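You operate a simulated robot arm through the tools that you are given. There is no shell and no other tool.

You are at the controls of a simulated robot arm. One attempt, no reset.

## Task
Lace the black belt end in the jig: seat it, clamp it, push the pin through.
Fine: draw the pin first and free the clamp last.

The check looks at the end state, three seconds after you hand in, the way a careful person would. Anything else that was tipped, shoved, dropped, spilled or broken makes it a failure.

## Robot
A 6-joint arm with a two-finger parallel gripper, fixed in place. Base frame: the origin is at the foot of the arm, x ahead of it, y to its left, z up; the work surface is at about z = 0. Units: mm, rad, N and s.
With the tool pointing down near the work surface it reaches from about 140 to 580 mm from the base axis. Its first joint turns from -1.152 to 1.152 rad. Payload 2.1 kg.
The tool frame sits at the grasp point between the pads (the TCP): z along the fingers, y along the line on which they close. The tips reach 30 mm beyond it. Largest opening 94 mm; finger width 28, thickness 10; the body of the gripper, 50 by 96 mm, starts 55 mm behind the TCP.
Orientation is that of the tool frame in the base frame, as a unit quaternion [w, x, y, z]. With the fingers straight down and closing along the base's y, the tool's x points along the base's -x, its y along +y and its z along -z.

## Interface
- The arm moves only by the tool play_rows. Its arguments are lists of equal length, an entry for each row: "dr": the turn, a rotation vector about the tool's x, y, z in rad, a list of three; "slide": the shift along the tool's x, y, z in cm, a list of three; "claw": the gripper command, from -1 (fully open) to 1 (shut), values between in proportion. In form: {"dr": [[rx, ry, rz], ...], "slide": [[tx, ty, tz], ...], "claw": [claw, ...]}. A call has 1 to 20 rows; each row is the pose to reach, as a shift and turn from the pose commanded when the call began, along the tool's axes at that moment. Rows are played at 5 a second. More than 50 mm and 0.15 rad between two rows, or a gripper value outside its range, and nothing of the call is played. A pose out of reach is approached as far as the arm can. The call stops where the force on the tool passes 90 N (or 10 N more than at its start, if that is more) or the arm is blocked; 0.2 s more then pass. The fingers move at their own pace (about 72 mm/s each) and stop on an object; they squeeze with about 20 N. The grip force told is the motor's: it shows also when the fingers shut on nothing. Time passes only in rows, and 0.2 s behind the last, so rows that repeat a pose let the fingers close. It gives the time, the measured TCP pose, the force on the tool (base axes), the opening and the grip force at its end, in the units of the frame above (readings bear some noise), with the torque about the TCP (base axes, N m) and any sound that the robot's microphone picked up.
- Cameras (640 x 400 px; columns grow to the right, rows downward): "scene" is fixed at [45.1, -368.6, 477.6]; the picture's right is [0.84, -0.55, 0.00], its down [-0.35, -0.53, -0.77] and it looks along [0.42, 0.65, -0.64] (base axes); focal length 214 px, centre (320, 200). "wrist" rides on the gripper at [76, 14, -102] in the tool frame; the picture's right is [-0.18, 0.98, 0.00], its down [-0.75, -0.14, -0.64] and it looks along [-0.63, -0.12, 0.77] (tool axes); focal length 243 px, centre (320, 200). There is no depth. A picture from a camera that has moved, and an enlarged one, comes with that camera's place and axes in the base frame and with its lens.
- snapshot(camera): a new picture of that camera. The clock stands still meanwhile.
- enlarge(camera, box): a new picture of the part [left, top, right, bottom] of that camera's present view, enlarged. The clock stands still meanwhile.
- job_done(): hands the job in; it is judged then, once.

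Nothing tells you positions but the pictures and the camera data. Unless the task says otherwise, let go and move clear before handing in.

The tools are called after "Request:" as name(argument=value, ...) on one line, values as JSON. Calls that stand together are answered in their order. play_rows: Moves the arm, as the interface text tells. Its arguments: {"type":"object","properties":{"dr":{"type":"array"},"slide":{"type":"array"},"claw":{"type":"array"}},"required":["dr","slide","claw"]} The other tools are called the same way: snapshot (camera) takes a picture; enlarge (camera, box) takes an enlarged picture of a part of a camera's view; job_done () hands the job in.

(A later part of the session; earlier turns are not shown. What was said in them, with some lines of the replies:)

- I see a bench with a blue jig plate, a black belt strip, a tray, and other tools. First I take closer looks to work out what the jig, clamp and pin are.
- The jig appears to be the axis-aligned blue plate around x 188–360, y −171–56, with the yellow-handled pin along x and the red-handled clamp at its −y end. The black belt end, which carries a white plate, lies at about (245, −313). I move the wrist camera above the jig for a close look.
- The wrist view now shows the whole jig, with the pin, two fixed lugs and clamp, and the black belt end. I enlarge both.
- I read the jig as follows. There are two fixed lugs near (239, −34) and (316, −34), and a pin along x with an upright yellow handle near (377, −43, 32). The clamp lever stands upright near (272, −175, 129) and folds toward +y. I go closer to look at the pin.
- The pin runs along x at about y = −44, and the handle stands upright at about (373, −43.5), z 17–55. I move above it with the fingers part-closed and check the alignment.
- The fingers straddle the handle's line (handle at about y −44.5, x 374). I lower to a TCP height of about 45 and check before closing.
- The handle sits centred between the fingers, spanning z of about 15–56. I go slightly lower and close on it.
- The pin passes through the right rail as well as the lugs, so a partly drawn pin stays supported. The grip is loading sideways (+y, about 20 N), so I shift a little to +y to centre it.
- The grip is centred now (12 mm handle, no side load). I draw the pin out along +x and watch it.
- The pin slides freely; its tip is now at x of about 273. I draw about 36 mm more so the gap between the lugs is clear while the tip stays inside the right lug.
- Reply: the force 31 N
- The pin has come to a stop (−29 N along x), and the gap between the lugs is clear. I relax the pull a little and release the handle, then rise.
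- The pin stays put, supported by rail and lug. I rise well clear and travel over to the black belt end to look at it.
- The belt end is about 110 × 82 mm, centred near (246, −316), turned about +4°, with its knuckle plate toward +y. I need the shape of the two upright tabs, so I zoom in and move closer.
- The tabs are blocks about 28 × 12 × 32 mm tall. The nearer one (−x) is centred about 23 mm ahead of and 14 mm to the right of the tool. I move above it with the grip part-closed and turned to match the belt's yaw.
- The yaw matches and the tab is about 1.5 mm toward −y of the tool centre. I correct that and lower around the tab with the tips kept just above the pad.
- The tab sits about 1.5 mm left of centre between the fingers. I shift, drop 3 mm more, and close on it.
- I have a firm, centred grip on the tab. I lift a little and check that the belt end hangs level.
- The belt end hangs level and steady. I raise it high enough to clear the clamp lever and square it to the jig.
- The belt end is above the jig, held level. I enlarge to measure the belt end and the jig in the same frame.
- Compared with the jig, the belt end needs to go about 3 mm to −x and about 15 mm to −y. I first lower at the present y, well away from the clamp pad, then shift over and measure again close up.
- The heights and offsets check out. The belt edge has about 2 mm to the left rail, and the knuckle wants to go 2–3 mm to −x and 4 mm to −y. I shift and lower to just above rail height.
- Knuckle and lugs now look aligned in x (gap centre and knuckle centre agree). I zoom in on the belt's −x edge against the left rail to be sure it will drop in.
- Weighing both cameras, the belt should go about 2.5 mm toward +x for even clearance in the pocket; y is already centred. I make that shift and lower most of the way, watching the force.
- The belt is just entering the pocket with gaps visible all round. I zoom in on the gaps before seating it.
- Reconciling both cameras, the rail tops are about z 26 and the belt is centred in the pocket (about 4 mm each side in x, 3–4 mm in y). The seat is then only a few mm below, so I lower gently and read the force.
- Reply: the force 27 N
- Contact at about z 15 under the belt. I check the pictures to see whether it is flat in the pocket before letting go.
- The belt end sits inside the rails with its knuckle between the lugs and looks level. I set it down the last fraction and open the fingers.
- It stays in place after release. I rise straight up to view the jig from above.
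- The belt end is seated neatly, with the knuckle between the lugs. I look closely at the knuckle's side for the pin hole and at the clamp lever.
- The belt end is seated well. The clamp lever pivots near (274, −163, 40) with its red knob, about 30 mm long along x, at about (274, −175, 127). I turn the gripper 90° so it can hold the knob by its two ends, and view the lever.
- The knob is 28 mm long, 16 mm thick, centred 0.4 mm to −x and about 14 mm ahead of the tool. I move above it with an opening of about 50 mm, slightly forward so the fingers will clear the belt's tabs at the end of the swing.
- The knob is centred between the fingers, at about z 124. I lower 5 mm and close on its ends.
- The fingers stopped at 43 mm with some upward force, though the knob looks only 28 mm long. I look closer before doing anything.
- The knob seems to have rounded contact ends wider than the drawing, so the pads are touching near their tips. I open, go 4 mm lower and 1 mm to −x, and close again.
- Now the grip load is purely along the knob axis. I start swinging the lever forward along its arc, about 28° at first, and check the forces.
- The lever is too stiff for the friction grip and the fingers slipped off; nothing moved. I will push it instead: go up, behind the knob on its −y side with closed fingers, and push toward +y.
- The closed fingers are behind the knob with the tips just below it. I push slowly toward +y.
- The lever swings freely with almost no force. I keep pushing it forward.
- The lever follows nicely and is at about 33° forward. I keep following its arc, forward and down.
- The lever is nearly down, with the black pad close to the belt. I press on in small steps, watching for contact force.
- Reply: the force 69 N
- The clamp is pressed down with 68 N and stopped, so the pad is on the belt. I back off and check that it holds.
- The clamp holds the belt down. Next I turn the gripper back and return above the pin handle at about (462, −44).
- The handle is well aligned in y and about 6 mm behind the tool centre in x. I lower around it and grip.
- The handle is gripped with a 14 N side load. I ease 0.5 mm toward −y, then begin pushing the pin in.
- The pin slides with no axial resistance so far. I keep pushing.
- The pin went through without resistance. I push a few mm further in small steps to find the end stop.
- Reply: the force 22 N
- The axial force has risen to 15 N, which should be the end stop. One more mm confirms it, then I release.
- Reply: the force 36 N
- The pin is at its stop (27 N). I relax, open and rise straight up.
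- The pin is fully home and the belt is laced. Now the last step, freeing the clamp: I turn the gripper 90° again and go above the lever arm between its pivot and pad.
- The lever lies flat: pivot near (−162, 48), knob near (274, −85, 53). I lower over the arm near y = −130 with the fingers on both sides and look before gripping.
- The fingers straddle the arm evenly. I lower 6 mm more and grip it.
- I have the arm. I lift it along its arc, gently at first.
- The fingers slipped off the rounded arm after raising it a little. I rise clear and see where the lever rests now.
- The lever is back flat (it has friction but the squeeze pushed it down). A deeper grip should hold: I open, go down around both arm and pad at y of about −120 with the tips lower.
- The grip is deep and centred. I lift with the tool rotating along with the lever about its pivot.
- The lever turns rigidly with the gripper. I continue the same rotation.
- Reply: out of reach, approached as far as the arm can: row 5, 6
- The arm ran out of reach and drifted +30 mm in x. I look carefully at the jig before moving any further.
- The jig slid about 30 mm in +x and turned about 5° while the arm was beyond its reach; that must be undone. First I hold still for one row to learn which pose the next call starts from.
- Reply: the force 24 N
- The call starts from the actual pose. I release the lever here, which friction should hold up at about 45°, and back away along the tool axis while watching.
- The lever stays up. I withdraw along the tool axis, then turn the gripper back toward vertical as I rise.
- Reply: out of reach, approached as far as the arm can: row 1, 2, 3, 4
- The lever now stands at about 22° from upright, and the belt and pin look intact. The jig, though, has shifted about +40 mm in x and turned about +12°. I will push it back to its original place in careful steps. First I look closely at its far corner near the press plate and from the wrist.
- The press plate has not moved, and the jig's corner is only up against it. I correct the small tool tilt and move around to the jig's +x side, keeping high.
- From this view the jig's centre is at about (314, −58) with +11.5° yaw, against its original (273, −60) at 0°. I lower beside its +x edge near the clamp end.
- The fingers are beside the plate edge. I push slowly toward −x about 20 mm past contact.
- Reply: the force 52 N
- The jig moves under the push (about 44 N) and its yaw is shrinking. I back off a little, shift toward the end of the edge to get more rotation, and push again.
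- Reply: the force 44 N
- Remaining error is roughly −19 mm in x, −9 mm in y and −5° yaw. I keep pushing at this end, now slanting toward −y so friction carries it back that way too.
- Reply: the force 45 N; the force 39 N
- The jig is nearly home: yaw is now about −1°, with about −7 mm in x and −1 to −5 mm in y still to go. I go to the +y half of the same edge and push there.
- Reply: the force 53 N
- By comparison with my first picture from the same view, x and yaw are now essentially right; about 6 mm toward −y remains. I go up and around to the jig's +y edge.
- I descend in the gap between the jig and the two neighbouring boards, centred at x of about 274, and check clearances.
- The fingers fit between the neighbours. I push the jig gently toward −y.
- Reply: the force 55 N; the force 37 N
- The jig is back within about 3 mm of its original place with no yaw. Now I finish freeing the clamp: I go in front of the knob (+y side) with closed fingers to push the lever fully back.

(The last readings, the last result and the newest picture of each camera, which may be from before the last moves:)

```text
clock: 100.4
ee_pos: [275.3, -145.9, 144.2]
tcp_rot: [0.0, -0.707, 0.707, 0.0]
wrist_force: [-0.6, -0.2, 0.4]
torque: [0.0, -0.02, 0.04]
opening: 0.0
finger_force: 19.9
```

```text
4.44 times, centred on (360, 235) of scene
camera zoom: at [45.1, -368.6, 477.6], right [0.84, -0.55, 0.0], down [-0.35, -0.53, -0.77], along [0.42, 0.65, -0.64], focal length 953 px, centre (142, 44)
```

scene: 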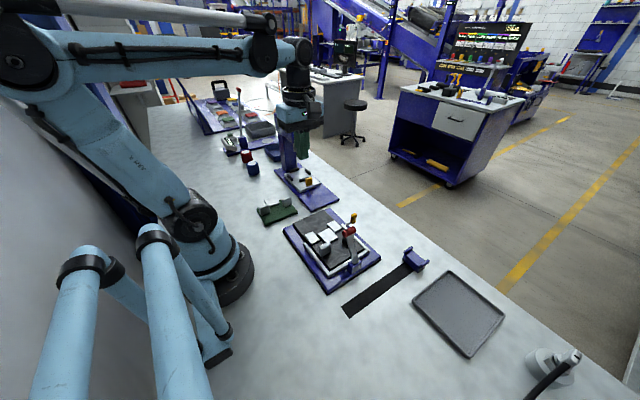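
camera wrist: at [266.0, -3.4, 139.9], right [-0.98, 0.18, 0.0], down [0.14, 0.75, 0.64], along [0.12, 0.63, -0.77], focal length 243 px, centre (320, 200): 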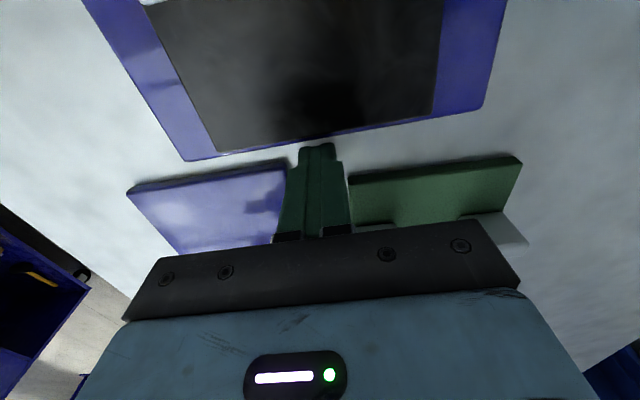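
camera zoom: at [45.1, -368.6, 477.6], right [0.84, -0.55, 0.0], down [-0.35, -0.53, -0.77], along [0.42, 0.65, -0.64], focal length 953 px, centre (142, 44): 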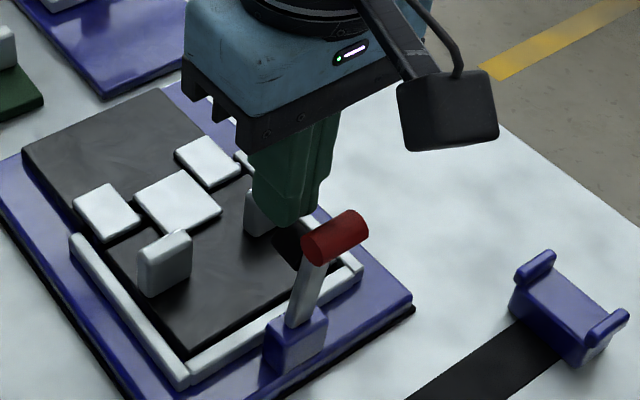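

The lever has gone past vertical and leans back like at the start. I nudge a few more mm to confirm it is against its open stop.

Request:
play_rows(dr=[[0, 0, 0], [0, 0, 0], [0, 0, 0]], slide=[[0.3, 0, 0], [0.6, 0, 0], [0.8, 0, 0]], claw=[1, 1, 1])

Request:
enlarge(camera="scene", box=[310, 190, 410, 280])

```text
clock: 101.2
ee_pos: [274.5, -154.5, 142.9]
tcp_rot: [0.0, 0.708, -0.707, 0.0]
wrist_force: [0.1, -1.0, 0.5]
torque: [0.0, -0.02, 0.01]
opening: 0.0
finger_force: 19.8
```

```text
4.44 times, centred on (360, 235) of scene
camera zoom: at [45.1, -368.6, 477.6], right [0.84, -0.55, 0.0], down [-0.35, -0.53, -0.77], along [0.42, 0.65, -0.64], focal length 953 px, centre (142, 44)
```

zoom: 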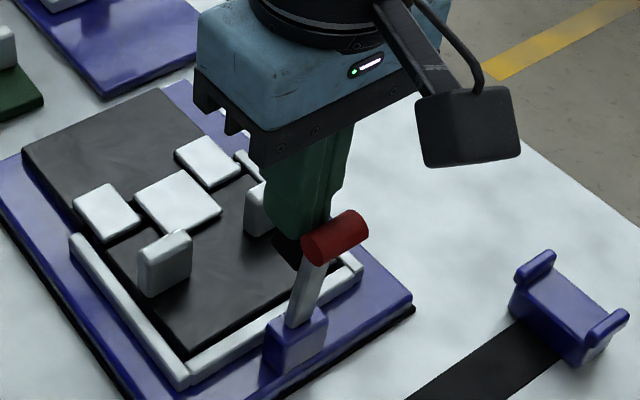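

The lever rests at its open stop (it no longer follows the finger), so the clamp is free. I back away, rise clear and turn back to the starting attitude for a final check.

Request:
play_rows(dr=[[0, 0, 0], [0, 0, 0], [0, 0, 0], [0, 0, 0], [0, 0, 0.143], [0, 0, 0.286], [0, 0, 0.428], [0, 0, 0.571], [0, 0, 0.714], [0, 0, 0.857], [0, 0, 1.0], [0, 0, 1.142], [0, 0, 1.285], [0, 0, 1.428], [0, 0, 1.571]], slide=[[-2, 0, 0], [-3, 0, -4], [-3, 0, -8], [-3, 0, -12], [-3, 1, -12], [-3, 2, -12], [-3.5, 3, -12], [-4, 4, -12], [-5, 4.5, -12], [-6, 5, -12], [-6.5, 5.5, -12], [-7, 6, -12], [-7.5, 6, -12], [-8, 6, -12], [-8.5, 6, -12]], claw=[1, 1, 1, 1, 1, 1, 1, 1, 0.5, 0, -0.5, -1, -1, -1, -1])

Request:
snapshot(camera="wrist")

Request:
enlarge(camera="wrist", box=[220, 10, 440, 200])

Request:
enlarge(camera="scene", box=[260, 190, 420, 300])

Request:
snapshot(camera="scene")

```text
clock: 104.4
ee_pos: [212.9, -68.4, 263.2]
tcp_rot: [-0.001, 0.001, 1.0, 0.0]
wrist_force: [0.2, -0.4, -0.4]
torque: [-0.01, 0.02, -0.01]
opening: 93.9
finger_force: 0.0
```

```text
taken
camera wrist: at [138.7, -55.0, 364.9], right [0.19, 0.98, 0.0], down [0.75, -0.14, 0.64], along [0.63, -0.12, -0.77], focal length 243 px, centre (320, 200)
```

wrist: 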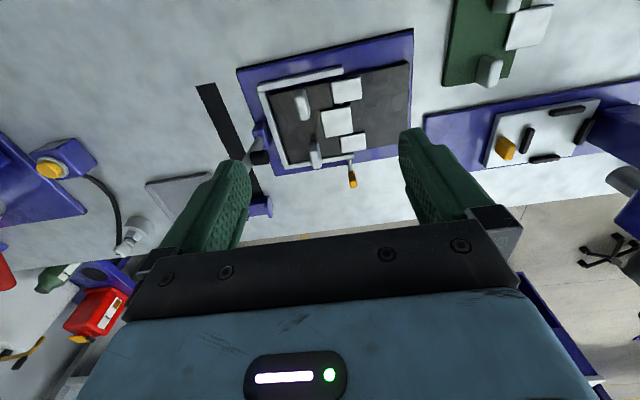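

```text
2.11 times, centred on (330, 105) of wrist
camera zoom: at [138.7, -55.0, 364.9], right [0.19, 0.98, 0.0], down [0.75, -0.14, 0.64], along [0.63, -0.12, -0.77], focal length 511 px, centre (299, 400)
```

zoom: 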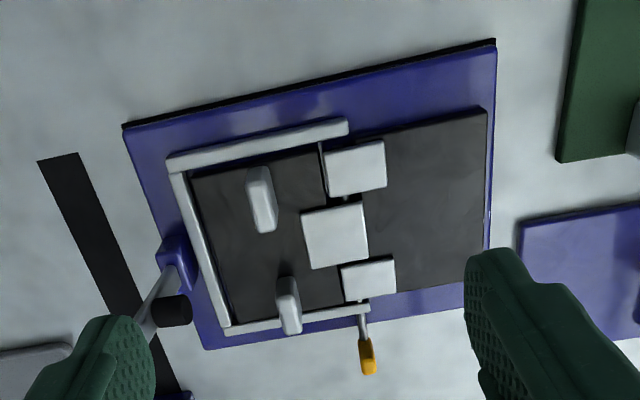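

```text
3.64 times, centred on (340, 245) of scene
camera zoom: at [45.1, -368.6, 477.6], right [0.84, -0.55, 0.0], down [-0.35, -0.53, -0.77], along [0.42, 0.65, -0.64], focal length 780 px, centre (247, 36)
```

zoom: 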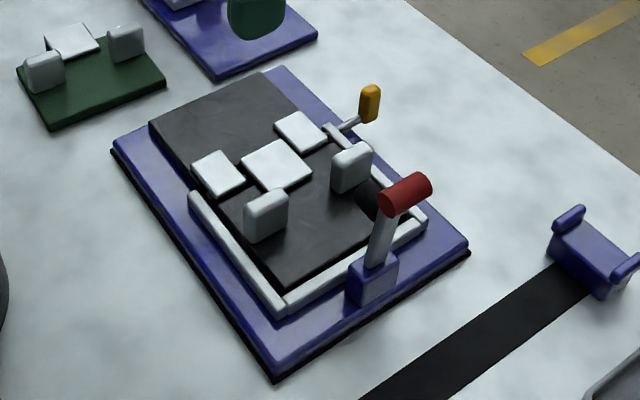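

```text
taken
```

scene: 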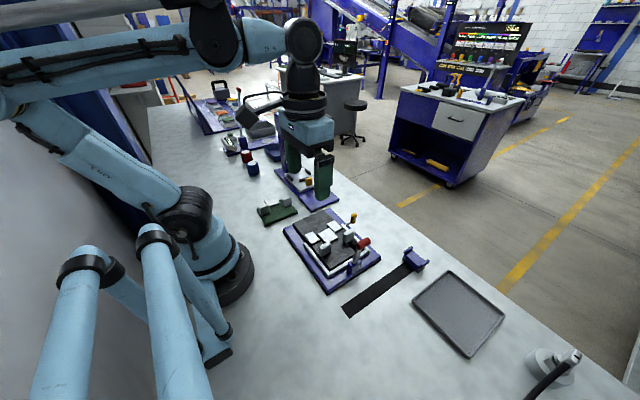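

Request:
enlarge(camera="wrist", box=[310, 60, 390, 195])

Request:
enlarge(camera="scene", box=[300, 205, 360, 250])

```text
2.96 times, centred on (350, 128) of wrist
camera zoom: at [138.7, -55.0, 364.9], right [0.19, 0.98, 0.0], down [0.75, -0.14, 0.64], along [0.63, -0.12, -0.77], focal length 719 px, centre (231, 415)
```

zoom: 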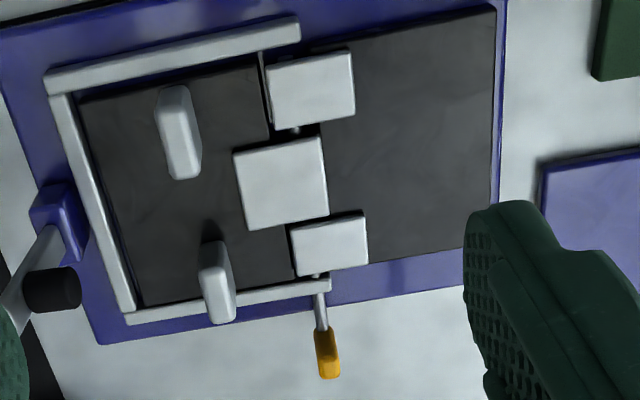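

```text
8.89 times, centred on (330, 228) of scene
camera zoom: at [45.1, -368.6, 477.6], right [0.84, -0.55, 0.0], down [-0.35, -0.53, -0.77], along [0.42, 0.65, -0.64], focal length 1906 px, centre (231, -44)
```

zoom: 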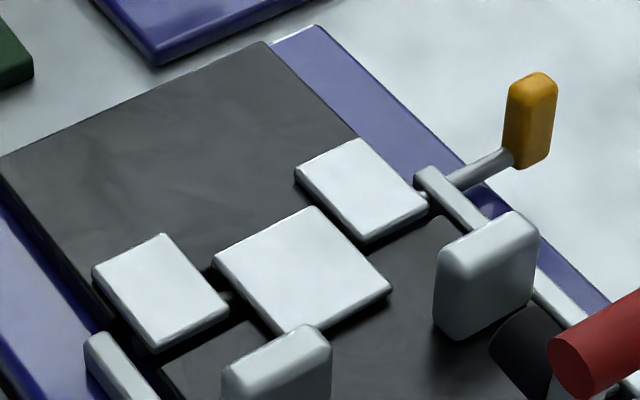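

The belt end is seated between the rails and the pin is visible through both lugs and the knuckle. The clamp lever stands open, and the jig is back within about 3 mm of where it began. The neighbouring boards, tape and tray are where they were and the gripper is clear, so I hand the job in.

Request:
job_done()

```text
The job is handed in.
```

The black belt end is laced in the jig, and I've handed the job in. One thing went wrong along the way: I dragged the jig out of place, then pushed it back to within about 3 mm.

- **Order:** I drew the pin first, seated the belt end between the rails, and clamped it. I then pushed the pin home to its stop and freed the clamp last.
- **End state:** In the last pictures the pin shows in the gap beside the belt's knuckle, between the two jig lugs. The clamp lever stands open, and the gripper is empty and clear.
- **What went wrong:** While I was lifting the clamp lever, the arm ran out of reach. It dragged the jig about 40 mm and turned it about 12°, up against the press plate.
- **How I fixed it:** I pushed the jig back by its edges. The last pictures show almost no turn left and the jig about 3 mm too far toward −y. I left that, because another push risked moving it more than it would fix.
- **Neighbouring items:** The press plate, green board, tape and tray looked unmoved in the pictures. The belt end shifted slightly within the pocket but stayed seated.

If the check counts any movement of the jig as a shove, those 3 mm could fail it.
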